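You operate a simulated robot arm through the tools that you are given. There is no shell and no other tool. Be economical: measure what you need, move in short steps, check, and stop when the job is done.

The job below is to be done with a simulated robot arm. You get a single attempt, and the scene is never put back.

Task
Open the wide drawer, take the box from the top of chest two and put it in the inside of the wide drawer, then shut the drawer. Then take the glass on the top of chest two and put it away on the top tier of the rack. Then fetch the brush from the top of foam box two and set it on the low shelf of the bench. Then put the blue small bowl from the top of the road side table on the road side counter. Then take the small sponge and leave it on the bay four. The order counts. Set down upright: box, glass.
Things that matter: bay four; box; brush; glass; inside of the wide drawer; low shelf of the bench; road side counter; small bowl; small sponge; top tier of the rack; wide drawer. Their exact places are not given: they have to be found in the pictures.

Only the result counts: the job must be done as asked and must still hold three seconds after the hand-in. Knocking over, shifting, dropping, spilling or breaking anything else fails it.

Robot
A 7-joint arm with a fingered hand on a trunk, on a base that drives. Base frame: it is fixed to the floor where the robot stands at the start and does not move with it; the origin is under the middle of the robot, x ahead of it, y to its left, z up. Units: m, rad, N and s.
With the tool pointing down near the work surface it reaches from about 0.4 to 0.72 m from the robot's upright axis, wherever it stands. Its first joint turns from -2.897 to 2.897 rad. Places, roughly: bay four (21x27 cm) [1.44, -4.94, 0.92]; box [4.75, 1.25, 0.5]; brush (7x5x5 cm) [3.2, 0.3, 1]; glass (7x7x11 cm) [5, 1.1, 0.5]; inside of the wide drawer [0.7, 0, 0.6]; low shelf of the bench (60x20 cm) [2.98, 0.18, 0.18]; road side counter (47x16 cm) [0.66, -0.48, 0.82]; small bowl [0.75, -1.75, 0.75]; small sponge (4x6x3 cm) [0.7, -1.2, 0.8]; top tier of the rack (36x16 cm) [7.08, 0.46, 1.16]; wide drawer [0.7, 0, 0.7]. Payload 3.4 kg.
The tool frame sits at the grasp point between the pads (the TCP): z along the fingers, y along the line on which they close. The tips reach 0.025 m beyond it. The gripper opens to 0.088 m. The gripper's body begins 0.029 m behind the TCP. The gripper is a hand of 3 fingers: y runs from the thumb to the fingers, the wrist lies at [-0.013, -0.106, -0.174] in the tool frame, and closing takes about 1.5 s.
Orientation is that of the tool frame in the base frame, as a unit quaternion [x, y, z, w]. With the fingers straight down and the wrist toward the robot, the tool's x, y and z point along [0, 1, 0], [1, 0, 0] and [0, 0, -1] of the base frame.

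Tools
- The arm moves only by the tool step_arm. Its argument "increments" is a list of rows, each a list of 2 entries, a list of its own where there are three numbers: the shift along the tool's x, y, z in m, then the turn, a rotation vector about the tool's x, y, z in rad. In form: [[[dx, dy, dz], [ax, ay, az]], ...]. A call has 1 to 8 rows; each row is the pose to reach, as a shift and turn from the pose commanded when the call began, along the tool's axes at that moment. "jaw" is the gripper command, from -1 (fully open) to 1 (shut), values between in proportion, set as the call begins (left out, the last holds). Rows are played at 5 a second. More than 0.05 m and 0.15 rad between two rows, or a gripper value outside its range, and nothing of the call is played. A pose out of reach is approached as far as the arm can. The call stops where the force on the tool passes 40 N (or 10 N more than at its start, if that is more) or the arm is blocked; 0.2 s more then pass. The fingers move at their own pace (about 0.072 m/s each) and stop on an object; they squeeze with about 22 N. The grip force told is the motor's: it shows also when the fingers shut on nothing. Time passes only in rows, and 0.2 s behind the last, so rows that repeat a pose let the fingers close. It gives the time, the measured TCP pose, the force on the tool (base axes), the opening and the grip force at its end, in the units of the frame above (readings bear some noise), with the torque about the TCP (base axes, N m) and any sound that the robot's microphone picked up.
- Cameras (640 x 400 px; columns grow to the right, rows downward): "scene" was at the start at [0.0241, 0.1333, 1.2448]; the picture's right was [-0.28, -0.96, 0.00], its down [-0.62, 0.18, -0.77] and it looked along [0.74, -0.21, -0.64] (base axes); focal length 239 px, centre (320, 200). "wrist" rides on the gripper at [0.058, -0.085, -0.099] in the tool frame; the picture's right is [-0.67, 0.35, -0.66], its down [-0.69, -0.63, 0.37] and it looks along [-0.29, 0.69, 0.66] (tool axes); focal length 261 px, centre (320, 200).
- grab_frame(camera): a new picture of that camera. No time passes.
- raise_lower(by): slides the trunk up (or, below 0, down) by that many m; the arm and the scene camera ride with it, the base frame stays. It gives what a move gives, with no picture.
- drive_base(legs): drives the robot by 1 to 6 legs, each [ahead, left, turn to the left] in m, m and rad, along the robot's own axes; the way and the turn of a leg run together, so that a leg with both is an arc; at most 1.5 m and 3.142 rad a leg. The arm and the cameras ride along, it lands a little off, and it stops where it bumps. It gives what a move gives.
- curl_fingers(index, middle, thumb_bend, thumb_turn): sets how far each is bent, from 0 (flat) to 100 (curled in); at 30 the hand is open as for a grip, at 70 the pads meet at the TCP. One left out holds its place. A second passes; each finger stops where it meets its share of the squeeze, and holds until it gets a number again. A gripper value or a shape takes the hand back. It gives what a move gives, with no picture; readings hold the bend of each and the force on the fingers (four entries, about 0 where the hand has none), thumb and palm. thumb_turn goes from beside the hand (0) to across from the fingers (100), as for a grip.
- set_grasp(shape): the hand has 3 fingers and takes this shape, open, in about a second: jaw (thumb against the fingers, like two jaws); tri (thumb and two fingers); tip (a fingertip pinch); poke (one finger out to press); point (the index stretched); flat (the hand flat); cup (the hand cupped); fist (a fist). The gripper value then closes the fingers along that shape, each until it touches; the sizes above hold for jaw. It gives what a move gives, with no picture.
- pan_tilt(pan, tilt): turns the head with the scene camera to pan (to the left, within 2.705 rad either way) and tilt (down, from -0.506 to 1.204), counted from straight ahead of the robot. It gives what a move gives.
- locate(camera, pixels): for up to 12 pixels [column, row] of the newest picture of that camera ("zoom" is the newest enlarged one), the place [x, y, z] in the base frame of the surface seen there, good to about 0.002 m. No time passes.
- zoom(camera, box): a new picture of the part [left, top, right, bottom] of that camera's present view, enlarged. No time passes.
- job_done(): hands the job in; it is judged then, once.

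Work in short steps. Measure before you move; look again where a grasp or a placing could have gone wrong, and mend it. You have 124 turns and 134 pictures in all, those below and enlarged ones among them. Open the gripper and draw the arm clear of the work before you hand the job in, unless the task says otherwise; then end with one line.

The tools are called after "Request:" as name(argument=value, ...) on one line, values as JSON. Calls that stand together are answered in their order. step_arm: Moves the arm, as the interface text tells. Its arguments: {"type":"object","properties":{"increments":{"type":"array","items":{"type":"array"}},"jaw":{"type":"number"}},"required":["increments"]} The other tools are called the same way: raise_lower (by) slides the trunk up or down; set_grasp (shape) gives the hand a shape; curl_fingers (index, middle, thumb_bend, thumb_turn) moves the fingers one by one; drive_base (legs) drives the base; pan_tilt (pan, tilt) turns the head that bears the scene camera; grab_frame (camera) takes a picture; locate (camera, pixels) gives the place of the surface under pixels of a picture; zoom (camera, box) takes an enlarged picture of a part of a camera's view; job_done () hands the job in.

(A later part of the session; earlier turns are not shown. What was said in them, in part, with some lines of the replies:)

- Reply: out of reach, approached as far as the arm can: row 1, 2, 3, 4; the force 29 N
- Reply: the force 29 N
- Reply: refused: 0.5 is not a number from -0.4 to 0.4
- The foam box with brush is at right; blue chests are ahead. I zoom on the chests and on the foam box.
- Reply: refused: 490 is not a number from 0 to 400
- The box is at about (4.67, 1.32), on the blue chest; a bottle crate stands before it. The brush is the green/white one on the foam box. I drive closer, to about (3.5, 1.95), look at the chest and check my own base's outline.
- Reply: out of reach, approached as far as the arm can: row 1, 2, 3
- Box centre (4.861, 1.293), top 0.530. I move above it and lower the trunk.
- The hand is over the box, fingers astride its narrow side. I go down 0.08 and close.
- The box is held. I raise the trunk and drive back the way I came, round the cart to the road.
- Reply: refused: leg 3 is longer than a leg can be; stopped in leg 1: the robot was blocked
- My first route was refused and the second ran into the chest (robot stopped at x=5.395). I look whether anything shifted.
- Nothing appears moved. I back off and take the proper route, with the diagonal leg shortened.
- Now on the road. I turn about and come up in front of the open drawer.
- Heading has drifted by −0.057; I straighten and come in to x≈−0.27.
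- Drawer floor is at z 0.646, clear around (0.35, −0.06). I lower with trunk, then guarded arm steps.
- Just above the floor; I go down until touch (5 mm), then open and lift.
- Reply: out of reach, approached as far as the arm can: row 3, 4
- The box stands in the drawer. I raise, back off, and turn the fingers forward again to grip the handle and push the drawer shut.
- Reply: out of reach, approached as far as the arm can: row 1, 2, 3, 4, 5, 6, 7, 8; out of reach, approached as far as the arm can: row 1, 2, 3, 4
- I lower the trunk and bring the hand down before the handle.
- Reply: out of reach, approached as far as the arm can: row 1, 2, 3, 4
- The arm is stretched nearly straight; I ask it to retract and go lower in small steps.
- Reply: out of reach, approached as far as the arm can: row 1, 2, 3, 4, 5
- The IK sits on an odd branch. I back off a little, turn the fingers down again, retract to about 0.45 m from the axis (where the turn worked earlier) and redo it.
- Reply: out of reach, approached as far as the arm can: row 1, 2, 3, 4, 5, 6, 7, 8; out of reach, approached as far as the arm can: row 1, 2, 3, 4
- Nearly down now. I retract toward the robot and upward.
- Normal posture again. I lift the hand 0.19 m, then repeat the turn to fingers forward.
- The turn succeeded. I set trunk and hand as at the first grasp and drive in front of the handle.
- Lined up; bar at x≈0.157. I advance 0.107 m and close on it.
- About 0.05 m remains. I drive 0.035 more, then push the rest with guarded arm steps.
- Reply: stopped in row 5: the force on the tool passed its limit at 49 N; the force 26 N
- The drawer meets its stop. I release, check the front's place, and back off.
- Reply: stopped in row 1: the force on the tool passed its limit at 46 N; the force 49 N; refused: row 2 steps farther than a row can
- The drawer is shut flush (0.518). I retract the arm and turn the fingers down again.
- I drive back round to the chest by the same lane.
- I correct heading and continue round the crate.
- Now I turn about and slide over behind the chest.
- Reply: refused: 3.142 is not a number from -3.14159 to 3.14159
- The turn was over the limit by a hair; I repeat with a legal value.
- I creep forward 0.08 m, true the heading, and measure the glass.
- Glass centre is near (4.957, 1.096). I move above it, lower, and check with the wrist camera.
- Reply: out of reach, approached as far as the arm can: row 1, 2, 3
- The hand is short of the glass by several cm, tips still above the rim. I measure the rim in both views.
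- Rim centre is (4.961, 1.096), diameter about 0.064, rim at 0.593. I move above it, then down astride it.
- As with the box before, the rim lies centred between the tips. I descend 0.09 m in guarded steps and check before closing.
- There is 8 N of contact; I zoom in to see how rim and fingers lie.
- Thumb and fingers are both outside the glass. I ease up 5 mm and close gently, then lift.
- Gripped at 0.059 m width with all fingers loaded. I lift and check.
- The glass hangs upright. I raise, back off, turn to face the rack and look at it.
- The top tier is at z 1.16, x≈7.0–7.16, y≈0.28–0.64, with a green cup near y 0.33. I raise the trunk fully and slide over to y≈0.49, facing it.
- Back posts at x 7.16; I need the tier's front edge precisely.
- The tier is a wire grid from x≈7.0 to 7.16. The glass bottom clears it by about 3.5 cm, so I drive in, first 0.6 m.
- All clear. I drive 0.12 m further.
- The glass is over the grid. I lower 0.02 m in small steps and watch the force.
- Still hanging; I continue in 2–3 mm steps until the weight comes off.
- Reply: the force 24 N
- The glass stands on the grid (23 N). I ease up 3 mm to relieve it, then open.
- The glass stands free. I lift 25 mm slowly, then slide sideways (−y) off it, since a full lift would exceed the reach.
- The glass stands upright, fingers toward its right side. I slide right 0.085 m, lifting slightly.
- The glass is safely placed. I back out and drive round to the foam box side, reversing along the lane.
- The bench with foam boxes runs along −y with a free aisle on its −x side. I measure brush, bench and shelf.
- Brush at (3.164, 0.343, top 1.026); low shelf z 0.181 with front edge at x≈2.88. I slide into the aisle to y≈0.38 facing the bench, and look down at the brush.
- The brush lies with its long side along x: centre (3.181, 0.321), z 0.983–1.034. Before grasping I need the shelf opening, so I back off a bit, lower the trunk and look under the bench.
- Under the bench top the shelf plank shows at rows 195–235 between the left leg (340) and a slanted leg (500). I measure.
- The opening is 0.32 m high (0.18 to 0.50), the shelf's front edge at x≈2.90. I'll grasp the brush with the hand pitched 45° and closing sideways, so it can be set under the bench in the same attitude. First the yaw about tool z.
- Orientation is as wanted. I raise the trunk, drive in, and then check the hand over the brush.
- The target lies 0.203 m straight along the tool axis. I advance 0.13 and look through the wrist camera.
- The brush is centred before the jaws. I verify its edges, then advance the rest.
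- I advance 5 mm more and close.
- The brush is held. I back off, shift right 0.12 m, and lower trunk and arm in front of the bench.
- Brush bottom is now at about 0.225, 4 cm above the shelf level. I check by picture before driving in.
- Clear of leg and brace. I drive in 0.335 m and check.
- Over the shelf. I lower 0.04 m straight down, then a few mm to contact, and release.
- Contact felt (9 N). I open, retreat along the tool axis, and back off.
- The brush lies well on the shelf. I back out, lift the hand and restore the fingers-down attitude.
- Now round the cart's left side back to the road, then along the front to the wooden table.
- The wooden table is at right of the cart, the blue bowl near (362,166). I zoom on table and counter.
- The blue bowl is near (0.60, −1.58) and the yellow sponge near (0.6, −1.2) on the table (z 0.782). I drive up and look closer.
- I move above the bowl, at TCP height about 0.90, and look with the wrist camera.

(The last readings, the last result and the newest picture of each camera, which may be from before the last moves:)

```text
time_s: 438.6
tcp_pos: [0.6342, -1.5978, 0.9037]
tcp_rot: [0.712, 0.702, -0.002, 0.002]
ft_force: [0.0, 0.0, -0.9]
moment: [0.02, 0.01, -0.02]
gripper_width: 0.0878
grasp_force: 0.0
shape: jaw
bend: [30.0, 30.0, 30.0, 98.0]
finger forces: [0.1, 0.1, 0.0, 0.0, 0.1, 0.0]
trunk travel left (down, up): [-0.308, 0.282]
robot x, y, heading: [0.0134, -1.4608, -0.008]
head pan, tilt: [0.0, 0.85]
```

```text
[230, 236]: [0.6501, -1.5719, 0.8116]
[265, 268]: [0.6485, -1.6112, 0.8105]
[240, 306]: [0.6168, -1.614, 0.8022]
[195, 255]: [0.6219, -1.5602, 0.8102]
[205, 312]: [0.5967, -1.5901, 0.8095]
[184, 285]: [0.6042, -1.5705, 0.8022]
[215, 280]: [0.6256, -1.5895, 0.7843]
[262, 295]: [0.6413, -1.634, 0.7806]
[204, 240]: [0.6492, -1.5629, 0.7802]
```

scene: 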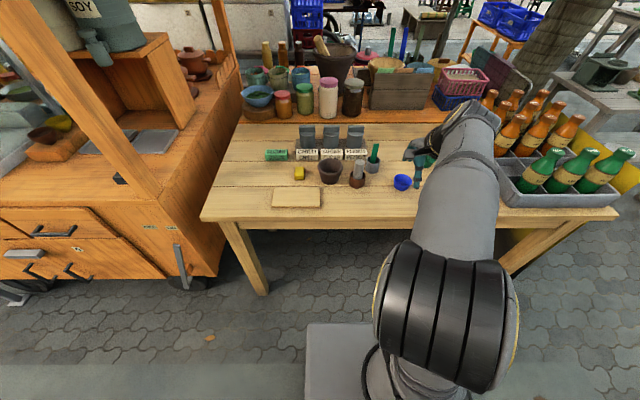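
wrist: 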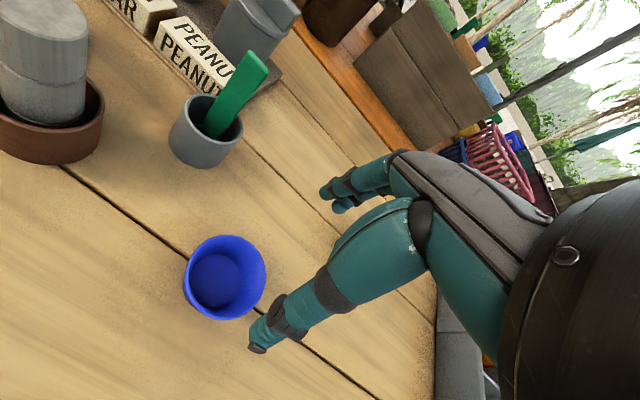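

Bowl: rim centre (0.626, −1.590), diameter 0.06, rim z 0.811. I centre, descend to TCP z 0.812 and close.

Request:
step_arm(increments=[[[0.008, -0.008, 0.03], [0, 0, 0]], [[0.008, -0.008, 0.06], [0, 0, 0]], [[0.008, -0.008, 0.08], [0, 0, 0]], [[0.008, -0.008, 0.091], [0, 0, 0]]])

Request:
grab_frame(camera="wrist")

```text
time_s: 439.6
tcp_pos: [0.6258, -1.591, 0.8142]
tcp_rot: [0.712, 0.703, -0.001, 0.002]
ft_force: [-0.4, 0.5, -0.1]
moment: [-0.01, -0.02, -0.01]
gripper_width: 0.0876
grasp_force: 0.0
shape: jaw
bend: [30.0, 30.0, 30.0, 98.0]
finger forces: [0.1, 0.1, 0.0, 0.0, 0.1, 0.0]
trunk travel left (down, up): [-0.308, 0.282]
robot x, y, heading: [0.0165, -1.462, -0.005]
head pan, tilt: [0.0, 0.85]
```

```text
36 pictures are left
```

wrist: 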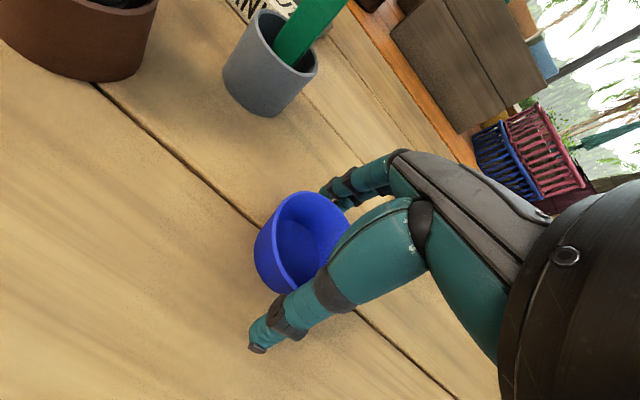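

The bowl sits between the fingers. I go 3 mm lower, close, and lift a little.

Request:
step_arm(increments=[[[0, 0, 0.003], [0, 0, 0]]])

Request:
step_arm(increments=[[[0, 0, 0], [0, 0, 0]], [[0, 0, 0], [0, 0, 0]], [[0, 0, 0], [0, 0, 0]], [[0, 0, 0], [0, 0, 0]], [[0, 0, 0], [0, 0, 0]], [[0, 0, 0], [0, 0, 0]]], jaw=1)

Request:
step_arm(increments=[[[0, 0, -0.01], [0, 0, 0]], [[0, 0, -0.03], [0, 0, 0]]])

Request:
grab_frame(camera="wrist")

```text
time_s: 440.0
tcp_pos: [0.6263, -1.5899, 0.81]
tcp_rot: [0.712, 0.702, -0.001, 0.001]
ft_force: [0.0, -0.8, 0.0]
moment: [0.01, 0.01, -0.02]
gripper_width: 0.088
grasp_force: 0.0
shape: jaw
bend: [30.0, 30.0, 30.0, 98.0]
finger forces: [0.0, 0.0, 0.0, 0.1, 0.0, 0.1]
trunk travel left (down, up): [-0.308, 0.282]
robot x, y, heading: [0.0109, -1.4606, -0.008]
head pan, tilt: [0.0, 0.85]
```

```text
time_s: 441.4
tcp_pos: [0.6262, -1.5905, 0.8098]
tcp_rot: [0.713, 0.702, -0.001, 0.002]
ft_force: [-0.9, 0.1, 0.4]
moment: [0.0, 0.03, 0.0]
gripper_width: 0.0448
grasp_force: 21.9
shape: jaw
bend: [74.0, 47.0, 69.0, 100.0]
finger forces: [13.5, 7.6, 0.1, 0.0, 20.4, 0.0]
trunk travel left (down, up): [-0.308, 0.282]
robot x, y, heading: [0.0146, -1.4604, -0.003]
head pan, tilt: [0.0, 0.85]
```

```text
time_s: 442.0
tcp_pos: [0.6276, -1.5905, 0.84]
tcp_rot: [0.712, 0.702, -0.001, 0.001]
ft_force: [0.7, 0.7, 0.2]
moment: [-0.06, 0.0, -0.01]
gripper_width: 0.0448
grasp_force: 21.6
shape: jaw
bend: [74.0, 47.0, 69.0, 100.0]
finger forces: [13.3, 7.5, 0.0, 0.0, 20.5, 0.1]
trunk travel left (down, up): [-0.308, 0.282]
robot x, y, heading: [0.0127, -1.4591, 0.0]
head pan, tilt: [0.0, 0.85]
```

```text
35 pictures are left
```

wrist: 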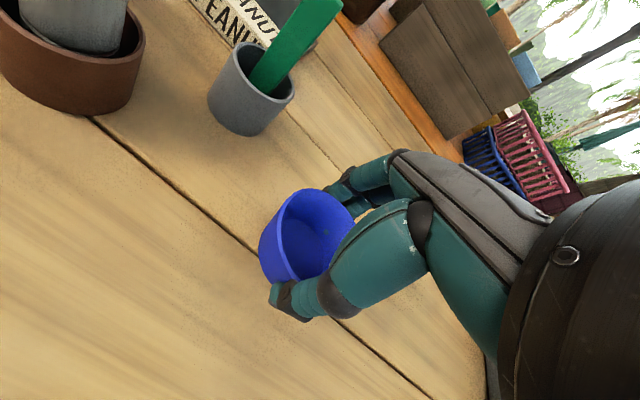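

The bowl is held. I lift, back off and drive over to the cart counter, then survey it.

Request:
raise_lower(by=0.2)

Request:
drive_base(legs=[[-0.45, 0, 0], [0, 1.08, 0]])

Request:
pan_tilt(pan=-0.1, tilt=0.6)

Request:
grab_frame(camera="scene")

```text
time_s: 444.1
tcp_pos: [0.6269, -1.5908, 1.04]
tcp_rot: [0.712, 0.702, 0.0, 0.001]
ft_force: [0.5, -0.8, 0.2]
moment: [0.01, -0.01, 0.02]
gripper_width: 0.0446
grasp_force: 21.6
shape: jaw
bend: [74.0, 47.0, 69.0, 100.0]
finger forces: [13.4, 7.5, 0.0, 0.0, 20.4, 0.0]
trunk travel left (down, up): [-0.508, 0.082]
robot x, y, heading: [0.011, -1.4604, -0.011]
head pan, tilt: [0.0, 0.85]
```

```text
time_s: 452.0
tcp_pos: [0.1928, -0.5173, 1.0408]
tcp_rot: [0.719, 0.695, -0.001, 0.002]
ft_force: [0.1, 0.2, -0.5]
moment: [0.01, 0.02, -0.01]
gripper_width: 0.0444
grasp_force: 22.2
shape: jaw
bend: [74.0, 47.0, 69.0, 100.0]
finger forces: [13.4, 7.5, 0.0, 0.0, 20.4, 0.0]
trunk travel left (down, up): [-0.508, 0.082]
robot x, y, heading: [-0.4179, -0.3757, -0.024]
head pan, tilt: [0.0, 0.85]
```

```text
time_s: 452.8
tcp_pos: [0.1919, -0.5171, 1.041]
tcp_rot: [0.719, 0.695, -0.001, 0.002]
ft_force: [-0.2, 0.4, -0.6]
moment: [0.0, 0.02, -0.01]
gripper_width: 0.0445
grasp_force: 22.1
shape: jaw
bend: [74.0, 47.0, 69.0, 100.0]
finger forces: [13.4, 7.5, 0.1, 0.0, 20.3, 0.1]
trunk travel left (down, up): [-0.508, 0.082]
robot x, y, heading: [-0.4181, -0.3747, -0.024]
head pan, tilt: [-0.099, 0.6]
```

```text
34 pictures are left
```

scene: 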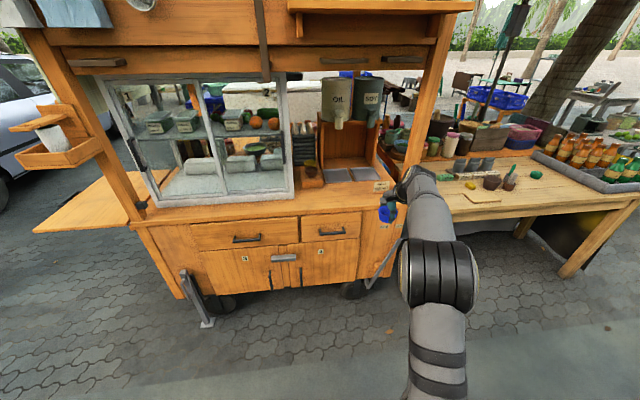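

Request:
zoom(camera="scene", box=[270, 130, 430, 250])

Request:
locate(camera="zoom", pixels=[[100, 265], [100, 240], [200, 245], [200, 220], [300, 235], [300, 215], [400, 225], [440, 225], [160, 180], [260, 175], [150, 230], [60, 260]])

```text
3.33 times, centred on (350, 190) of scene
```

zoom: 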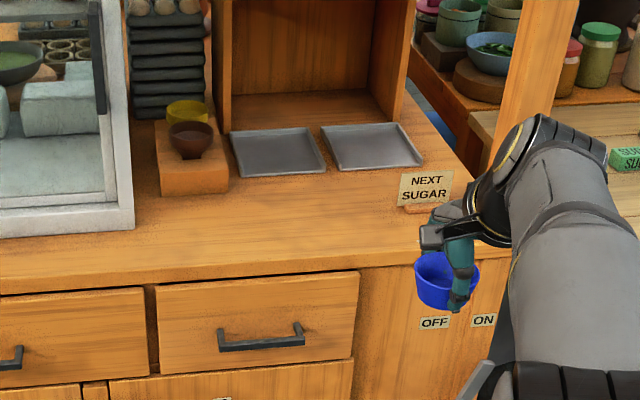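

```text
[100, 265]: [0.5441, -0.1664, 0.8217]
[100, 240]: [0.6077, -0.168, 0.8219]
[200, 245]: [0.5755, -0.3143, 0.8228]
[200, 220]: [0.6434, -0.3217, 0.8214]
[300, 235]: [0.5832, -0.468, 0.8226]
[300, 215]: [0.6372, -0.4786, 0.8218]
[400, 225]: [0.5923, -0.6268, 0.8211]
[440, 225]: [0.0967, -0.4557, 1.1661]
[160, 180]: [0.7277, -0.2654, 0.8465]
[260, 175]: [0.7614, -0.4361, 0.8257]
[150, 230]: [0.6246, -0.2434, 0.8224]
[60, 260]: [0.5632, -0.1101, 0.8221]
```

Counter surface z 0.822, free around (0.645, −0.43). I lower the trunk by 0.1 m and drive in.

Request:
raise_lower(by=-0.1)

Request:
drive_base(legs=[[0, 0, 0.024], [0.453, 0.073, 0]])

Request:
grab_frame(camera="wrist")

```text
time_s: 454.1
tcp_pos: [0.1912, -0.5167, 0.9401]
tcp_rot: [0.719, 0.695, 0.0, 0.003]
ft_force: [-0.1, -0.2, -0.7]
moment: [-0.04, 0.0, 0.03]
gripper_width: 0.045
grasp_force: 22.2
shape: jaw
bend: [74.0, 47.0, 69.0, 100.0]
finger forces: [13.4, 7.5, 0.0, 0.0, 20.4, 0.0]
trunk travel left (down, up): [-0.408, 0.182]
robot x, y, heading: [-0.4146, -0.3722, -0.021]
head pan, tilt: [-0.099, 0.6]
```

```text
time_s: 457.2
tcp_pos: [0.6435, -0.4272, 0.941]
tcp_rot: [0.709, 0.705, -0.001, 0.001]
ft_force: [-0.7, -0.6, -0.2]
moment: [0.03, -0.04, 0.03]
gripper_width: 0.0447
grasp_force: 21.8
shape: jaw
bend: [74.0, 47.0, 69.0, 100.0]
finger forces: [13.4, 7.5, 0.1, 0.0, 20.5, 0.0]
trunk travel left (down, up): [-0.408, 0.182]
robot x, y, heading: [0.03, -0.2988, 0.004]
head pan, tilt: [-0.099, 0.6]
```

```text
32 pictures are left
```

wrist: 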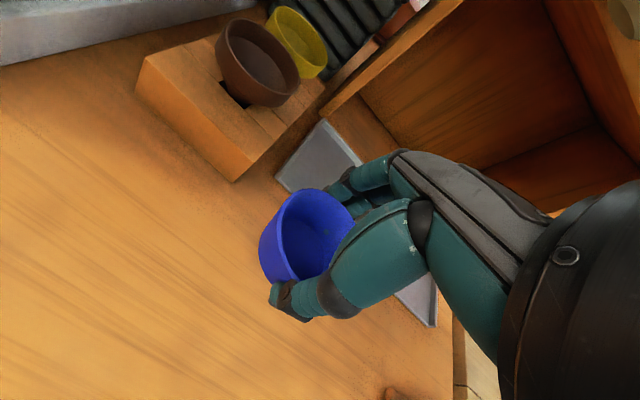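

Over the clear counter. I lower 0.088 m, then on to contact, and release.

Request:
step_arm(increments=[[[0, 0, 0.03], [0, 0, 0]], [[0, 0, 0.06], [0, 0, 0]], [[0, 0, 0.08], [0, 0, 0]], [[0, 0, 0.088], [0, 0, 0]]])

Request:
step_arm(increments=[[[0, 0, 0.002], [0, 0, 0]], [[0, 0, 0.004], [0, 0, 0]]])

Request:
step_arm(increments=[[[0, 0, 0], [0, 0, 0]], [[0, 0, 0], [0, 0, 0]], [[0, 0, 0], [0, 0, 0]], [[0, 0, 0], [0, 0, 0]], [[0, 0, 0], [0, 0, 0]], [[0, 0, 0], [0, 0, 0]]], jaw=-1)

Request:
step_arm(increments=[[[0, 0, -0.03], [0, 0, 0]], [[0, 0, -0.06], [0, 0, 0]], [[0, 0, -0.09], [0, 0, 0]]])

Request:
grab_frame(camera="wrist")

```text
time_s: 458.2
tcp_pos: [0.6425, -0.4271, 0.8535]
tcp_rot: [0.709, 0.705, -0.002, 0.002]
ft_force: [-0.4, 0.3, -0.3]
moment: [-0.01, 0.01, 0.0]
gripper_width: 0.0445
grasp_force: 22.2
shape: jaw
bend: [74.0, 47.0, 69.0, 100.0]
finger forces: [13.2, 7.9, 0.0, 0.1, 20.5, 0.1]
trunk travel left (down, up): [-0.408, 0.182]
robot x, y, heading: [0.0266, -0.2982, 0.002]
head pan, tilt: [-0.099, 0.6]
```

```text
time_s: 458.8
tcp_pos: [0.6443, -0.4272, 0.8495]
tcp_rot: [0.71, 0.704, -0.001, 0.001]
ft_force: [0.0, -0.1, 2.2]
moment: [0.0, -0.05, 0.02]
gripper_width: 0.0443
grasp_force: 22.1
shape: jaw
bend: [74.0, 47.0, 69.0, 100.0]
finger forces: [12.3, 7.9, 0.0, 0.0, 20.3, 0.0]
trunk travel left (down, up): [-0.408, 0.182]
robot x, y, heading: [0.029, -0.299, 0.006]
head pan, tilt: [-0.099, 0.6]
```

```text
time_s: 460.2
tcp_pos: [0.6434, -0.4273, 0.8476]
tcp_rot: [0.71, 0.704, -0.001, 0.002]
ft_force: [-0.6, -0.4, -0.1]
moment: [0.03, 0.0, 0.01]
gripper_width: 0.0874
grasp_force: 0.1
shape: jaw
bend: [30.0, 30.0, 30.0, 98.0]
finger forces: [0.1, 0.0, 0.0, 0.1, 0.0, 0.0]
trunk travel left (down, up): [-0.408, 0.182]
robot x, y, heading: [0.0289, -0.2983, 0.007]
head pan, tilt: [-0.099, 0.6]
```

```text
time_s: 461.0
tcp_pos: [0.6438, -0.4266, 0.9401]
tcp_rot: [0.71, 0.704, -0.002, 0.001]
ft_force: [0.3, 0.1, 0.0]
moment: [0.01, 0.03, -0.01]
gripper_width: 0.0876
grasp_force: 0.0
shape: jaw
bend: [30.0, 30.0, 30.0, 98.0]
finger forces: [0.0, 0.1, 0.1, 0.1, 0.0, 0.0]
trunk travel left (down, up): [-0.408, 0.182]
robot x, y, heading: [0.0267, -0.301, 0.006]
head pan, tilt: [-0.099, 0.6]
```

```text
31 pictures are left
```

wrist: 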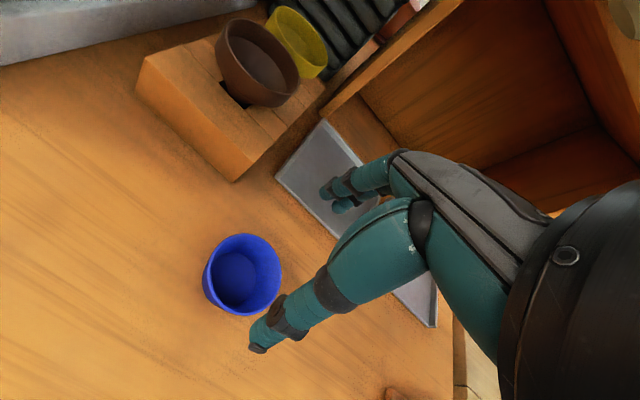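

The bowl stands on the counter. I back off and go to the sponge's place at the table.

Request:
drive_base(legs=[[-0.4, 0, -0.006], [0, -0.8, 0]])

Request:
pan_tilt(pan=-0.1, tilt=0.6)

Request:
zoom(camera="scene", box=[240, 120, 440, 245])

```text
time_s: 467.4
tcp_pos: [0.2358, -1.2376, 0.94]
tcp_rot: [0.711, 0.703, -0.001, 0.002]
ft_force: [1.1, -0.2, -0.1]
moment: [0.01, -0.01, 0.04]
gripper_width: 0.0877
grasp_force: 0.1
shape: jaw
bend: [30.0, 30.0, 30.0, 98.0]
finger forces: [0.0, 0.0, 0.0, 0.1, 0.0, 0.0]
trunk travel left (down, up): [-0.408, 0.182]
robot x, y, heading: [-0.3809, -1.105, 0.002]
head pan, tilt: [-0.099, 0.6]
```

```text
time_s: 468.0
tcp_pos: [0.2346, -1.2386, 0.9402]
tcp_rot: [0.712, 0.702, -0.001, 0.002]
ft_force: [0.3, 0.7, -0.6]
moment: [0.0, 0.0, 0.04]
gripper_width: 0.0876
grasp_force: 0.0
shape: jaw
bend: [30.0, 30.0, 30.0, 98.0]
finger forces: [0.0, 0.1, 0.0, 0.1, 0.1, 0.0]
trunk travel left (down, up): [-0.408, 0.182]
robot x, y, heading: [-0.3784, -1.1034, 0.0]
head pan, tilt: [-0.099, 0.6]
```

```text
3.20 times, centred on (340, 182) of scene
```

zoom: 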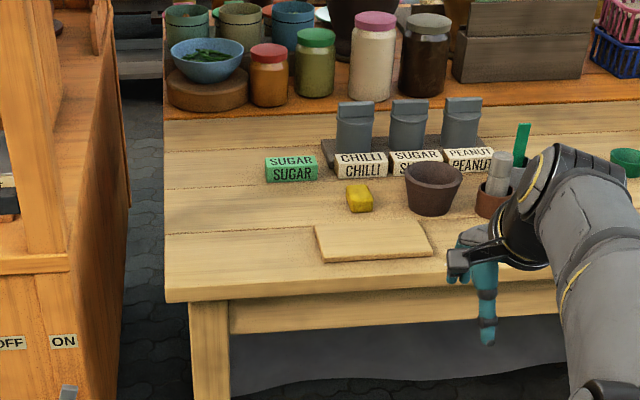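

Request:
locate(camera="zoom", pixels=[[360, 190], [348, 186], [368, 184], [352, 210], [372, 208], [360, 212], [350, 152], [432, 205], [410, 185], [320, 230], [430, 250], [288, 172]])

```text
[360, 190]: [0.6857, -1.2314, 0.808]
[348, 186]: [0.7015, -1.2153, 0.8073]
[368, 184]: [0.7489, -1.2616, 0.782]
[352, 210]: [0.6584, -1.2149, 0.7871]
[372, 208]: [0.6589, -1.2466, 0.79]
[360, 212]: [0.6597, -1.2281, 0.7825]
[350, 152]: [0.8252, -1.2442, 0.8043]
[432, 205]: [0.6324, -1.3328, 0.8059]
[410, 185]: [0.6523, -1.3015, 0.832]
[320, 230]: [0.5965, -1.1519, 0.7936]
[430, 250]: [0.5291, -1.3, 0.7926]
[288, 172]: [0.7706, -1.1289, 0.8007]
```

Sponge: centre (0.687, −1.231), 0.782–0.808 high, long side along x. I drive in above it and check.

Request:
drive_base(legs=[[0.45, 0.007, 0]])

Request:
grab_frame(camera="wrist")

Request:
locate(camera="wrist", pixels=[[235, 265], [250, 240], [220, 290], [240, 290], [215, 255], [270, 270]])

```text
time_s: 470.7
tcp_pos: [0.6773, -1.2273, 0.9398]
tcp_rot: [0.71, 0.704, 0.0, 0.002]
ft_force: [-0.3, 0.0, 0.3]
moment: [-0.02, 0.03, 0.05]
gripper_width: 0.0876
grasp_force: 0.0
shape: jaw
bend: [30.0, 30.0, 30.0, 98.0]
finger forces: [0.1, 0.1, 0.0, 0.1, 0.1, 0.0]
trunk travel left (down, up): [-0.408, 0.182]
robot x, y, heading: [0.0618, -1.101, 0.004]
head pan, tilt: [-0.099, 0.6]
```

```text
29 pictures are left
```

wrist: 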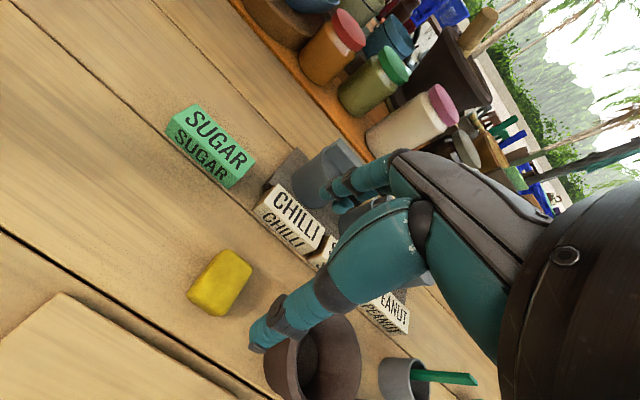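

```text
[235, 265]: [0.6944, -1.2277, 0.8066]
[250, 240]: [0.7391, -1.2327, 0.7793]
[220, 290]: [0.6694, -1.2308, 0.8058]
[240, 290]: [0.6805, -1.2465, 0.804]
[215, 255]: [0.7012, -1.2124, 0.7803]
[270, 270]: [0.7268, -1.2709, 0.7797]
```

I centre, descend to TCP z 0.811 and close on the sponge's ends.

Request:
step_arm(increments=[[[-0.004, 0.009, 0.04], [0, 0, 0]], [[-0.004, 0.009, 0.08], [0, 0, 0]], [[-0.004, 0.009, 0.11], [0, 0, 0]], [[-0.004, 0.009, 0.129], [0, 0, 0]]])

Request:
grab_frame(camera="wrist")

```text
time_s: 471.7
tcp_pos: [0.6868, -1.2328, 0.8107]
tcp_rot: [0.71, 0.704, -0.001, 0.003]
ft_force: [-0.1, -0.2, -1.0]
moment: [-0.01, 0.0, 0.0]
gripper_width: 0.0877
grasp_force: 0.0
shape: jaw
bend: [30.0, 30.0, 30.0, 98.0]
finger forces: [0.0, 0.0, 0.0, 0.0, 0.1, 0.0]
trunk travel left (down, up): [-0.408, 0.182]
robot x, y, heading: [0.06, -1.1014, 0.003]
head pan, tilt: [-0.099, 0.6]
```

```text
28 pictures are left
```

wrist: 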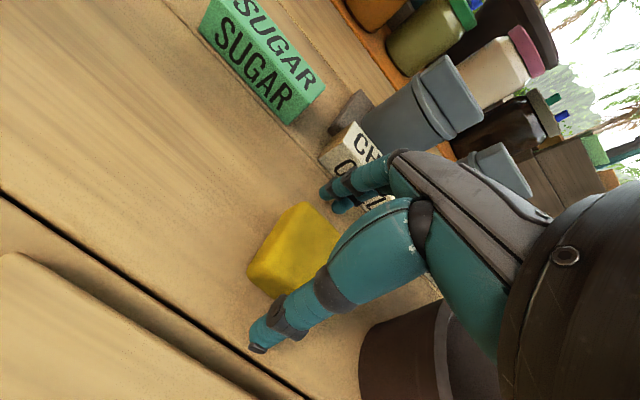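

Well placed and no contact. I close and lift.

Request:
step_arm(increments=[[[0, 0, 0], [0, 0, 0]], [[0, 0, 0], [0, 0, 0]], [[0, 0, 0], [0, 0, 0]], [[0, 0, 0], [0, 0, 0]], [[0, 0, 0], [0, 0, 0]], [[0, 0, 0], [0, 0, 0]], [[0, 0, 0], [0, 0, 0]]], jaw=1)

Request:
step_arm(increments=[[[0, 0, -0.02], [0, 0, 0]], [[0, 0, -0.06], [0, 0, 0]], [[0, 0, -0.1], [0, 0, 0]]])

Request:
grab_frame(camera="wrist")

```text
time_s: 473.3
tcp_pos: [0.6856, -1.2325, 0.8098]
tcp_rot: [0.71, 0.705, -0.001, 0.002]
ft_force: [0.0, 0.1, 0.1]
moment: [-0.01, 0.02, -0.02]
gripper_width: 0.0461
grasp_force: 21.9
shape: jaw
bend: [74.0, 44.0, 67.0, 100.0]
finger forces: [12.9, 7.1, 0.1, 0.0, 20.0, 0.0]
trunk travel left (down, up): [-0.408, 0.182]
robot x, y, heading: [0.0634, -1.099, 0.006]
head pan, tilt: [-0.099, 0.6]
```

```text
time_s: 474.1
tcp_pos: [0.6869, -1.2313, 0.9097]
tcp_rot: [0.709, 0.705, 0.0, 0.002]
ft_force: [0.1, 0.0, 0.5]
moment: [0.0, -0.01, -0.04]
gripper_width: 0.046
grasp_force: 22.0
shape: jaw
bend: [74.0, 44.0, 67.0, 100.0]
finger forces: [13.0, 7.2, 0.0, 0.1, 20.0, 0.0]
trunk travel left (down, up): [-0.408, 0.182]
robot x, y, heading: [0.0641, -1.0973, 0.002]
head pan, tilt: [-0.099, 0.6]
```

```text
27 pictures are left
```

wrist: 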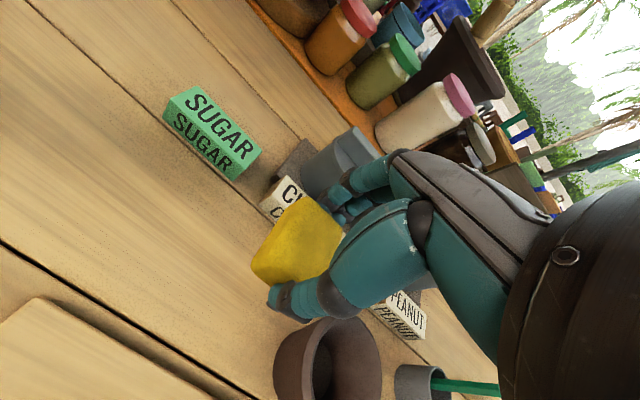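

The sponge is held. I raise, back off and look along the road towards −y for the way to bay four.

Request:
raise_lower(by=0.15)

Request:
drive_base(legs=[[-0.55, 0, 0], [0, -1.0, 0]])

Request:
pan_tilt(pan=-1.2, tilt=0.35)

Request:
grab_frame(camera="scene")

```text
time_s: 475.9
tcp_pos: [0.6863, -1.2312, 1.0594]
tcp_rot: [0.71, 0.704, 0.0, 0.002]
ft_force: [0.3, -0.1, -0.3]
moment: [0.03, -0.02, -0.03]
gripper_width: 0.0458
grasp_force: 22.1
shape: jaw
bend: [74.0, 44.0, 67.0, 100.0]
finger forces: [13.0, 7.2, 0.1, 0.0, 20.0, 0.0]
trunk travel left (down, up): [-0.558, 0.032]
robot x, y, heading: [0.0666, -1.1023, 0.006]
head pan, tilt: [-0.099, 0.6]
```

```text
time_s: 483.9
tcp_pos: [0.1472, -2.2417, 1.0604]
tcp_rot: [0.707, 0.707, -0.001, 0.002]
ft_force: [0.6, -0.6, -0.6]
moment: [0.0, -0.02, 0.02]
gripper_width: 0.0461
grasp_force: 22.1
shape: jaw
bend: [74.0, 44.0, 67.0, 100.0]
finger forces: [13.0, 7.1, 0.0, 0.0, 20.0, 0.0]
trunk travel left (down, up): [-0.558, 0.032]
robot x, y, heading: [-0.483, -2.1149, 0.014]
head pan, tilt: [-0.099, 0.6]
```

```text
time_s: 485.2
tcp_pos: [0.1482, -2.2409, 1.0598]
tcp_rot: [0.707, 0.707, -0.001, 0.002]
ft_force: [-0.3, -0.1, 0.3]
moment: [-0.01, 0.02, -0.04]
gripper_width: 0.0458
grasp_force: 22.2
shape: jaw
bend: [74.0, 44.0, 67.0, 100.0]
finger forces: [13.1, 7.1, 0.0, 0.0, 20.1, 0.0]
trunk travel left (down, up): [-0.558, 0.032]
robot x, y, heading: [-0.4785, -2.1188, 0.013]
head pan, tilt: [-1.201, 0.351]
```

```text
26 pictures are left
```

scene: 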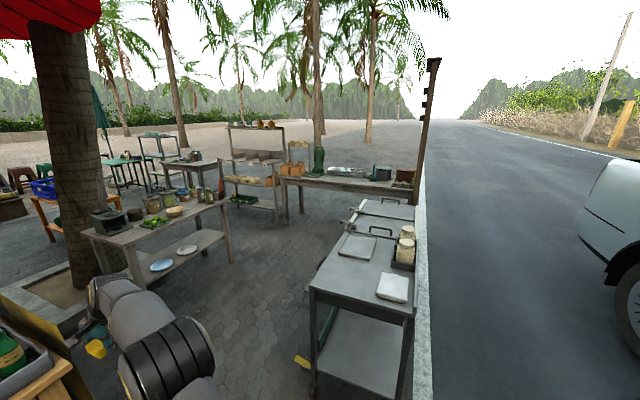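

I zoom in on the far tables and rack, and locate candidates for bay four near (1.44, −4.94, 0.92).

Request:
zoom(camera="scene", box=[180, 100, 440, 270])

Request:
locate(camera="zoom", pixels=[[180, 140], [180, 200], [300, 150], [280, 180], [400, 180], [370, 320], [340, 170], [500, 270], [255, 200], [420, 365], [120, 310], [190, 270]])

```text
2.35 times, centred on (310, 185) of scene
```

zoom: 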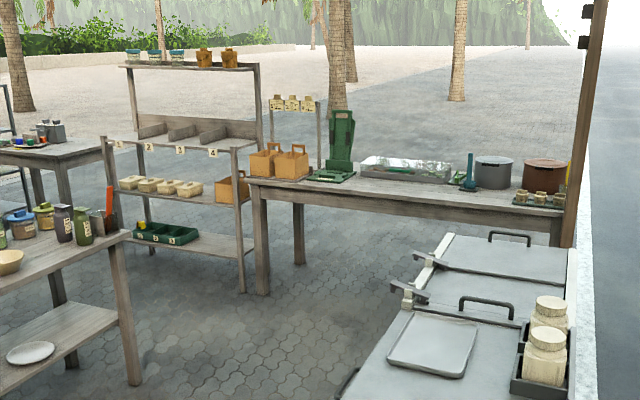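

```text
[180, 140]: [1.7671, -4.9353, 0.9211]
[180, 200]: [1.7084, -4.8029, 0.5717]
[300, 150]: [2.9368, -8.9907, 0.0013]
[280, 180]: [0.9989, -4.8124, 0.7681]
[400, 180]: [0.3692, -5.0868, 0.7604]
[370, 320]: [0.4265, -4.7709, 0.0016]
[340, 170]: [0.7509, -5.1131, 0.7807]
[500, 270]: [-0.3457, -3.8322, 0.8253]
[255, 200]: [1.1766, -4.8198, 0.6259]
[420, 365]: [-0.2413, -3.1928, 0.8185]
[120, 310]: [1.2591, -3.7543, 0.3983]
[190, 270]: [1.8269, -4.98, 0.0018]
```

Bay four is the rightmost numbered bay of the rack at z≈0.92. I measure the corridor between the jar table and the grey trolley.

Request:
locate(camera="scene", pixels=[[313, 300], [314, 385], [345, 235], [231, 262], [232, 200], [85, 235], [140, 285], [300, 358], [320, 270], [290, 222], [80, 320], [30, 280]])

Request:
zoom(camera="scene", box=[210, 110, 330, 240])

Request:
locate(camera="zoom", pixels=[[213, 150], [205, 135], [155, 150], [250, 135], [120, 138], [260, 160], [200, 40], [262, 110]])

```text
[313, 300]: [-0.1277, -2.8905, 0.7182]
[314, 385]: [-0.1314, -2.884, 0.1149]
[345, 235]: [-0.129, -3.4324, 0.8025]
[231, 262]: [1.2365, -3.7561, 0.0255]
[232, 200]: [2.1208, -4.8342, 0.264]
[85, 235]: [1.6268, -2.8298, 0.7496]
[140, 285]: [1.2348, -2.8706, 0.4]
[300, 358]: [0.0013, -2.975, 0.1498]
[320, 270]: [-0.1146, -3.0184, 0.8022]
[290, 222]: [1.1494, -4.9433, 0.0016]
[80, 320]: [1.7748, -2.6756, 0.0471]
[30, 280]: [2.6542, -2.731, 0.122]
```

```text
3.08 times, centred on (270, 175) of scene
```

zoom: 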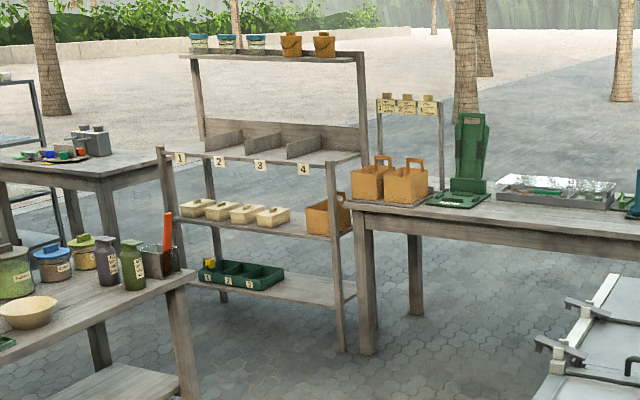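

```text
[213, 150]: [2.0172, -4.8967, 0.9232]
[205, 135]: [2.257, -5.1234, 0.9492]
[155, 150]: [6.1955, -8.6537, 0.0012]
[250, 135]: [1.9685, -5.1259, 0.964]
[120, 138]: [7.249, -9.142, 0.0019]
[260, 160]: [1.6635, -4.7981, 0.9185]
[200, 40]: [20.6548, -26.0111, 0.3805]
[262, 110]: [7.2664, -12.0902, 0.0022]
```

Corridor is x≈0.05–1.2. I retract the arm, turn right to face −y, go ahead, then over into the corridor.

Request:
step_arm(increments=[[[0, -0.04, 0], [0, 0, 0]], [[0, -0.08, 0], [0, 0, 0]], [[0, -0.12, 0], [0, 0, 0]], [[0, -0.16, 0], [0, 0, 0]]])

Request:
drive_base(legs=[[0, 0, -1.583], [0.44, 0, 0], [0, 1.08, 0]])

Request:
pan_tilt(pan=0.25, tilt=0.4)

Request:
grab_frame(camera="scene")

```text
time_s: 486.2
tcp_pos: [-0.0122, -2.241, 1.0593]
tcp_rot: [0.706, 0.708, 0.0, 0.001]
ft_force: [0.0, 0.1, -0.2]
moment: [-0.03, -0.01, 0.0]
gripper_width: 0.0456
grasp_force: 22.0
shape: jaw
bend: [74.0, 44.0, 67.0, 100.0]
finger forces: [13.1, 7.2, 0.0, 0.1, 19.9, 0.1]
trunk travel left (down, up): [-0.558, 0.032]
robot x, y, heading: [-0.478, -2.1146, 0.016]
head pan, tilt: [-1.201, 0.351]
```

```text
time_s: 496.4
tcp_pos: [0.2254, -3.0322, 1.059]
tcp_rot: [1.0, 0.019, -0.002, 0.001]
ft_force: [0.1, -0.1, -0.4]
moment: [-0.02, -0.02, -0.02]
gripper_width: 0.0458
grasp_force: 22.3
shape: jaw
bend: [74.0, 44.0, 67.0, 100.0]
finger forces: [13.0, 6.8, 0.0, 0.1, 19.9, 0.0]
trunk travel left (down, up): [-0.558, 0.032]
robot x, y, heading: [0.3339, -2.56, -1.523]
head pan, tilt: [-1.201, 0.351]
stopped in leg 3: the robot was blocked; the commanded pose is now the measured one
```

```text
time_s: 498.0
tcp_pos: [0.2256, -3.0325, 1.0586]
tcp_rot: [1.0, 0.019, -0.002, 0.001]
ft_force: [0.0, 0.2, -1.0]
moment: [-0.01, -0.05, 0.0]
gripper_width: 0.0454
grasp_force: 21.8
shape: jaw
bend: [74.0, 44.0, 67.0, 100.0]
finger forces: [12.9, 7.0, 0.1, 0.1, 19.9, 0.1]
trunk travel left (down, up): [-0.558, 0.032]
robot x, y, heading: [0.3351, -2.5638, -1.52]
head pan, tilt: [0.25, 0.4]
```

```text
23 pictures are left
```

scene: 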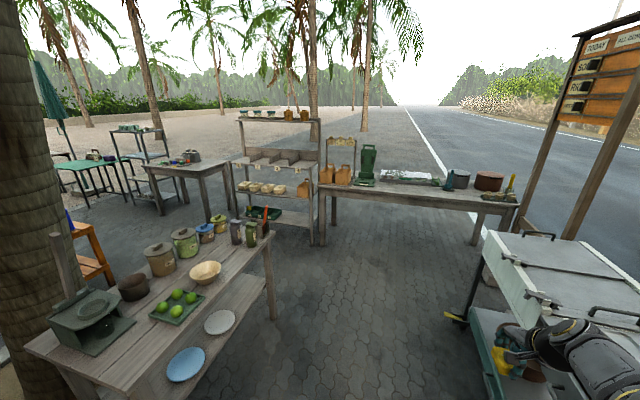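

Blocked on the left side at x≈0.33. I look to the left to see by what.

Request:
pan_tilt(pan=1.9, tilt=0.95)

Request:
grab_frame(camera="scene")

```text
time_s: 499.7
tcp_pos: [0.2254, -3.0327, 1.0591]
tcp_rot: [1.0, 0.019, -0.002, 0.0]
ft_force: [-1.0, 0.5, 0.0]
moment: [0.03, 0.01, 0.01]
gripper_width: 0.0456
grasp_force: 22.7
shape: jaw
bend: [74.0, 44.0, 67.0, 100.0]
finger forces: [13.0, 7.0, 0.0, 0.1, 20.0, 0.0]
trunk travel left (down, up): [-0.558, 0.032]
robot x, y, heading: [0.3345, -2.5632, -1.524]
head pan, tilt: [1.901, 0.949]
```

```text
22 pictures are left
```

scene: 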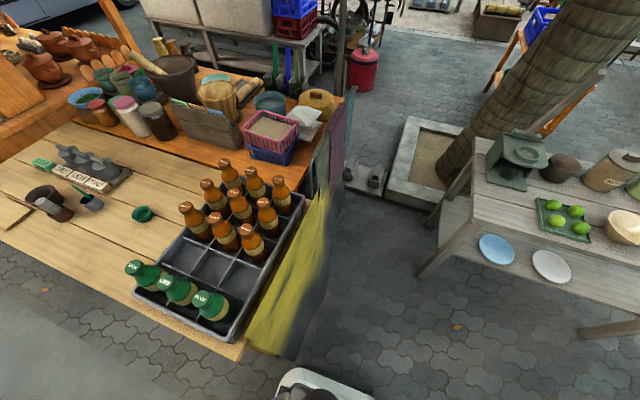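

A hanging yellow/black sheet at the table end touches the robot. Bottles stand fine. I measure it.

Request:
locate(camera="scene", pixels=[[240, 352], [262, 345], [290, 352], [315, 300], [325, 240], [305, 320], [300, 375], [345, 175], [430, 270]])

```text
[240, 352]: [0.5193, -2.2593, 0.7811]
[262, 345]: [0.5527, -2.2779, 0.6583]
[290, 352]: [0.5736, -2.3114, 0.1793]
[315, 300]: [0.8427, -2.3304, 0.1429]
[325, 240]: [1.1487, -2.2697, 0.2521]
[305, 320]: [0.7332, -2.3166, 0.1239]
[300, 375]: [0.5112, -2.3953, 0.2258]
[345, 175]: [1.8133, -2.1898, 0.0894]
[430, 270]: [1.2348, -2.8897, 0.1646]
```

I ease right, go ahead 0.2 m, true the heading, and then pass left into the corridor and down it.

Request:
drive_base(legs=[[0, -0.04, 0], [0.2, 0, 0], [0, 0, -0.049], [0, 0.3, 0], [1.4, 0, 0]])

Request:
pan_tilt(pan=0.4, tilt=0.6)

Request:
grab_frame(camera="scene")

```text
time_s: 510.4
tcp_pos: [0.4462, -4.6218, 1.0582]
tcp_rot: [1.0, -0.017, -0.002, 0.001]
ft_force: [-0.3, -0.4, -1.0]
moment: [0.0, -0.01, 0.0]
gripper_width: 0.0456
grasp_force: 22.3
shape: jaw
bend: [74.0, 44.0, 67.0, 100.0]
finger forces: [12.9, 7.1, 0.0, 0.0, 20.0, 0.0]
trunk travel left (down, up): [-0.558, 0.032]
robot x, y, heading: [0.5917, -4.1605, -1.592]
head pan, tilt: [1.901, 0.949]
```

```text
time_s: 512.0
tcp_pos: [0.4457, -4.6205, 1.0596]
tcp_rot: [1.0, -0.018, -0.001, 0.001]
ft_force: [0.1, -0.5, -0.7]
moment: [0.02, -0.02, 0.05]
gripper_width: 0.0456
grasp_force: 22.1
shape: jaw
bend: [74.0, 44.0, 67.0, 100.0]
finger forces: [13.0, 7.0, 0.0, 0.0, 19.8, 0.0]
trunk travel left (down, up): [-0.558, 0.032]
robot x, y, heading: [0.5909, -4.1607, -1.597]
head pan, tilt: [0.4, 0.6]
```

```text
21 pictures are left
```

scene: 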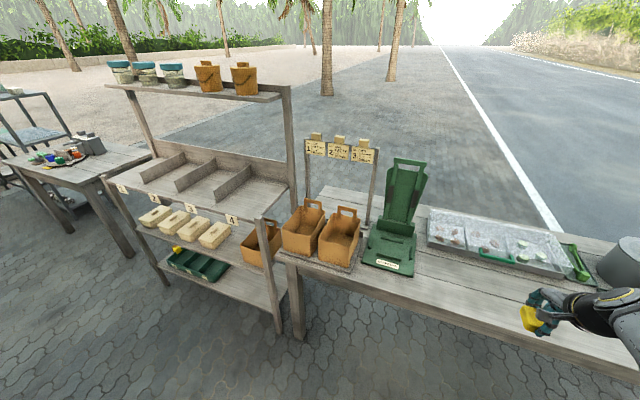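

Bay four is visible at (245,195). I zoom and measure.

Request:
zoom(camera="scene", box=[100, 80, 320, 240])

Request:
locate(camera="zoom", pixels=[[420, 350], [400, 390], [470, 385], [500, 320], [370, 310], [440, 265], [530, 290], [540, 130], [450, 45], [350, 330], [420, 310], [565, 200]])

```text
2.50 times, centred on (210, 160) of scene
```

zoom: 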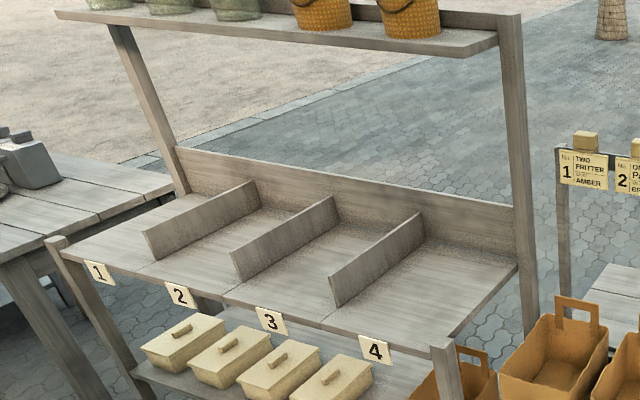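

```text
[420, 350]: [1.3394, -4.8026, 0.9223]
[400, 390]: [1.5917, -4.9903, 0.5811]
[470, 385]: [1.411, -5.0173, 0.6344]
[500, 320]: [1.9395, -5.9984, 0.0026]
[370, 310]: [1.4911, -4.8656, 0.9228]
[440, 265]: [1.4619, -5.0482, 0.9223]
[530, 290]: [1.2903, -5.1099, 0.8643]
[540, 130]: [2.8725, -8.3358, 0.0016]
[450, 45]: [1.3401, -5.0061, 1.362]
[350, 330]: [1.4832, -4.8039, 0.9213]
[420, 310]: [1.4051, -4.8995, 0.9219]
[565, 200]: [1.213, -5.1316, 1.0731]
```

Bay four spans x≈1.335–1.545, y≈−4.80 to −5.08, z 0.922. I true the heading and move left 0.98 m with the arm retracted.

Request:
drive_base(legs=[[0, 0, 0.026], [0, 0.98, 0]])

Request:
pan_tilt(pan=0.0, tilt=0.75)

Request:
grab_frame(camera="scene")

```text
time_s: 517.5
tcp_pos: [1.4556, -4.6204, 1.0589]
tcp_rot: [1.0, 0.001, -0.002, 0.001]
ft_force: [-0.8, 0.6, 0.1]
moment: [-0.03, -0.01, -0.01]
gripper_width: 0.0453
grasp_force: 22.0
shape: jaw
bend: [74.0, 44.0, 67.0, 100.0]
finger forces: [12.9, 6.9, 0.1, 0.1, 19.8, 0.1]
trunk travel left (down, up): [-0.558, 0.032]
robot x, y, heading: [1.5807, -4.156, -1.555]
head pan, tilt: [0.4, 0.6]
```

```text
time_s: 518.4
tcp_pos: [1.4532, -4.62, 1.0598]
tcp_rot: [1.0, 0.001, -0.002, 0.001]
ft_force: [-0.9, 0.3, -0.6]
moment: [0.0, -0.01, 0.0]
gripper_width: 0.0457
grasp_force: 22.3
shape: jaw
bend: [74.0, 44.0, 67.0, 100.0]
finger forces: [12.9, 7.0, 0.0, 0.0, 19.7, 0.0]
trunk travel left (down, up): [-0.558, 0.032]
robot x, y, heading: [1.5803, -4.1521, -1.562]
head pan, tilt: [0.0, 0.75]
```

```text
19 pictures are left
```

scene: 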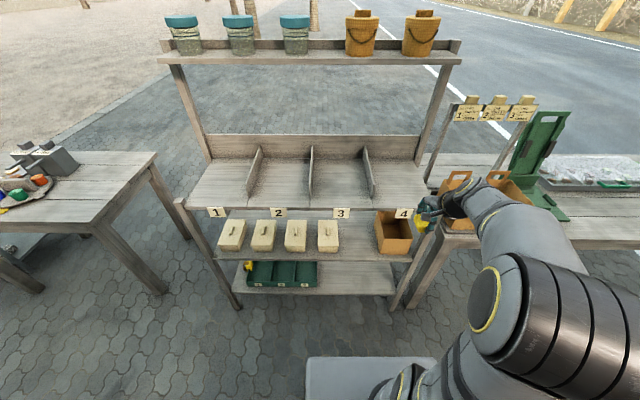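

I drive ahead 0.14 m, then reach forward 0.15 m over the bay.

Request:
drive_base(legs=[[0.14, 0, 0]])

Request:
step_arm(increments=[[[-0.004, 0.04, 0], [0, 0, 0]], [[-0.008, 0.08, 0], [0, 0, 0]], [[-0.014, 0.12, 0], [0, 0, 0]], [[-0.014, 0.15, 0], [0, 0, 0]]])

Request:
grab_frame(camera="wrist")

Request:
grab_frame(camera="scene")

```text
time_s: 519.7
tcp_pos: [1.457, -4.7576, 1.0592]
tcp_rot: [1.0, 0.0, -0.002, 0.001]
ft_force: [-0.6, 0.0, 0.4]
moment: [-0.04, 0.02, 0.02]
gripper_width: 0.0455
grasp_force: 22.1
shape: jaw
bend: [74.0, 44.0, 67.0, 100.0]
finger forces: [12.9, 7.0, 0.1, 0.1, 19.8, 0.1]
trunk travel left (down, up): [-0.558, 0.032]
robot x, y, heading: [1.5846, -4.291, -1.561]
head pan, tilt: [0.0, 0.75]
```

```text
time_s: 520.7
tcp_pos: [1.4428, -4.9076, 1.059]
tcp_rot: [1.0, 0.001, -0.002, -0.001]
ft_force: [-0.8, 0.5, -0.2]
moment: [-0.03, 0.02, -0.01]
gripper_width: 0.0454
grasp_force: 22.0
shape: jaw
bend: [74.0, 44.0, 67.0, 100.0]
finger forces: [13.0, 6.9, 0.0, 0.0, 19.9, 0.1]
trunk travel left (down, up): [-0.558, 0.032]
robot x, y, heading: [1.5843, -4.2892, -1.558]
head pan, tilt: [0.0, 0.75]
```

```text
18 pictures are left
```

wrist: 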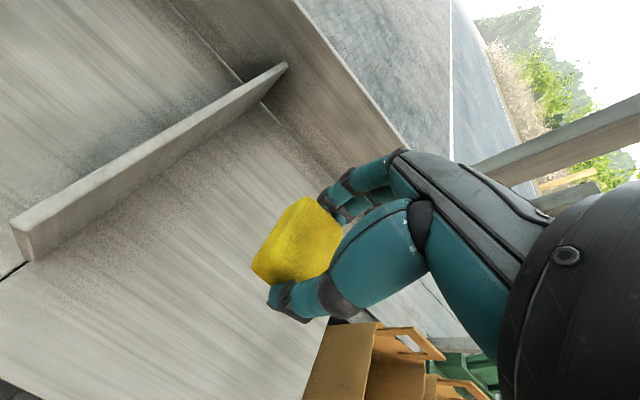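

```text
17 pictures are left
```

scene: 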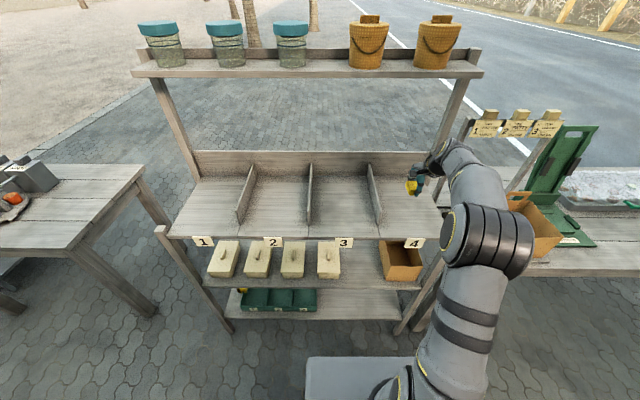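

The sponge is over bay four. I lower 0.108 m, touch, release and lift.

Request:
step_arm(increments=[[[0, 0, 0.04], [0, 0, 0]], [[0, 0, 0.08], [0, 0, 0]], [[0, 0, 0.1], [0, 0, 0]], [[0, 0, 0.107], [0, 0, 0]]])

Request:
step_arm(increments=[[[0, 0, 0.002], [0, 0, 0]], [[0, 0, 0.004], [0, 0, 0]]])

Request:
step_arm(increments=[[[0, 0, 0], [0, 0, 0]], [[0, 0, 0], [0, 0, 0]], [[0, 0, 0], [0, 0, 0]], [[0, 0, 0], [0, 0, 0]], [[0, 0, 0], [0, 0, 0]], [[0, 0, 0], [0, 0, 0]]], jaw=-1)

Request:
step_arm(increments=[[[0, 0, -0.03], [0, 0, 0]], [[0, 0, -0.06], [0, 0, 0]], [[0, 0, -0.09], [0, 0, 0]], [[0, 0, -0.11], [0, 0, 0]]])

Request:
grab_frame(camera="wrist")

```text
time_s: 521.7
tcp_pos: [1.4435, -4.9066, 0.9522]
tcp_rot: [1.0, 0.001, -0.002, 0.0]
ft_force: [0.3, 0.4, -0.6]
moment: [0.0, -0.01, -0.02]
gripper_width: 0.0454
grasp_force: 21.9
shape: jaw
bend: [74.0, 45.0, 67.0, 100.0]
finger forces: [13.0, 6.9, 0.0, 0.0, 19.8, 0.0]
trunk travel left (down, up): [-0.558, 0.032]
robot x, y, heading: [1.5825, -4.2924, -1.559]
head pan, tilt: [0.0, 0.75]
```

```text
time_s: 522.3
tcp_pos: [1.4436, -4.9056, 0.9498]
tcp_rot: [1.0, 0.001, -0.003, 0.002]
ft_force: [-0.2, 0.5, 5.5]
moment: [0.01, 0.01, 0.02]
gripper_width: 0.0454
grasp_force: 22.0
shape: jaw
bend: [74.0, 44.0, 67.0, 100.0]
finger forces: [13.2, 7.1, 0.1, 0.0, 20.7, 0.0]
trunk travel left (down, up): [-0.558, 0.032]
robot x, y, heading: [1.5796, -4.2892, -1.556]
head pan, tilt: [0.0, 0.75]
```

```text
time_s: 523.7
tcp_pos: [1.4433, -4.9064, 0.9478]
tcp_rot: [1.0, 0.001, -0.001, 0.0]
ft_force: [0.7, 0.4, 0.0]
moment: [-0.03, -0.02, 0.0]
gripper_width: 0.0873
grasp_force: 0.0
shape: jaw
bend: [30.0, 30.0, 30.0, 98.0]
finger forces: [0.1, 0.0, 0.0, 0.1, 0.0, 0.0]
trunk travel left (down, up): [-0.558, 0.032]
robot x, y, heading: [1.5777, -4.2924, -1.557]
head pan, tilt: [0.0, 0.75]
```

```text
time_s: 524.7
tcp_pos: [1.4425, -4.9065, 1.0584]
tcp_rot: [1.0, 0.0, -0.001, 0.001]
ft_force: [0.4, 0.6, -0.6]
moment: [-0.03, -0.01, 0.01]
gripper_width: 0.0878
grasp_force: 0.1
shape: jaw
bend: [30.0, 30.0, 30.0, 98.0]
finger forces: [0.1, 0.0, 0.0, 0.0, 0.0, 0.0]
trunk travel left (down, up): [-0.558, 0.032]
robot x, y, heading: [1.5818, -4.2913, -1.56]
head pan, tilt: [0.0, 0.75]
```

```text
16 pictures are left
```

wrist: 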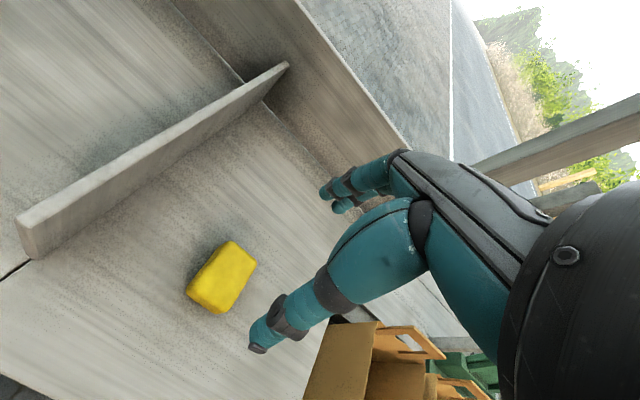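

The sponge lies in bay four. I draw the arm back clear of the rack.

Request:
step_arm(increments=[[[0, -0.04, 0], [0, 0, 0]], [[0, -0.08, 0], [0, 0, 0]], [[0, -0.12, 0], [0, 0, 0]], [[0, -0.15, 0], [0, 0, 0]]])

Request:
drive_base(legs=[[0.0, -0.0, 0.0], [-0.1, 0, 0]])

Request:
grab_frame(camera="scene")

```text
time_s: 525.7
tcp_pos: [1.4417, -4.7578, 1.0588]
tcp_rot: [1.0, 0.001, -0.001, 0.001]
ft_force: [0.2, 0.0, -0.9]
moment: [0.05, 0.0, -0.06]
gripper_width: 0.0874
grasp_force: 0.1
shape: jaw
bend: [30.0, 30.0, 30.0, 98.0]
finger forces: [0.0, 0.0, 0.0, 0.1, 0.1, 0.0]
trunk travel left (down, up): [-0.558, 0.032]
robot x, y, heading: [1.5817, -4.2898, -1.556]
head pan, tilt: [0.0, 0.75]
```

```text
time_s: 527.1
tcp_pos: [1.4401, -4.6549, 1.0598]
tcp_rot: [1.0, 0.0, -0.002, 0.001]
ft_force: [-0.4, -0.4, -0.2]
moment: [-0.02, 0.01, 0.01]
gripper_width: 0.0876
grasp_force: 0.0
shape: jaw
bend: [30.0, 30.0, 30.0, 98.0]
finger forces: [0.0, 0.1, 0.0, 0.0, 0.1, 0.0]
trunk travel left (down, up): [-0.558, 0.032]
robot x, y, heading: [1.5798, -4.1888, -1.561]
head pan, tilt: [0.0, 0.75]
```

```text
15 pictures are left
```

scene: 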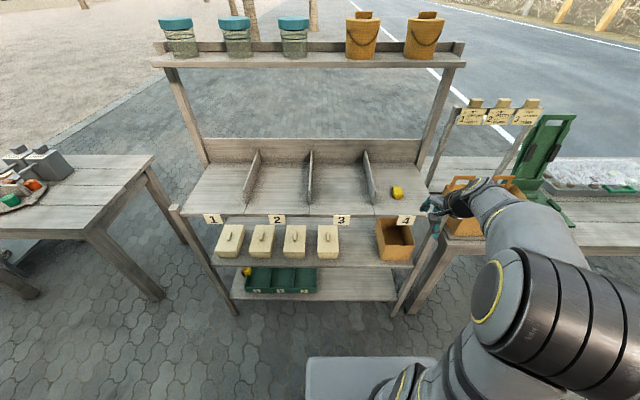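

The sponge is seen in bay four at (397,193), the gripper is open and the arm is clear. I hand the job in.

Request:
job_done()

```text
The job is handed in.
```

I did all five tasks in the order you gave and handed the job in: the box is in the shut wide drawer, the glass stands on the rack's top tier, the brush is on the bench's low shelf, the blue bowl is on the road side counter, and the sponge is in bay four. While driving, the base bumped chest two once and later the hanging sheet at the end of the wooden table; pictures taken afterwards showed nothing moved.
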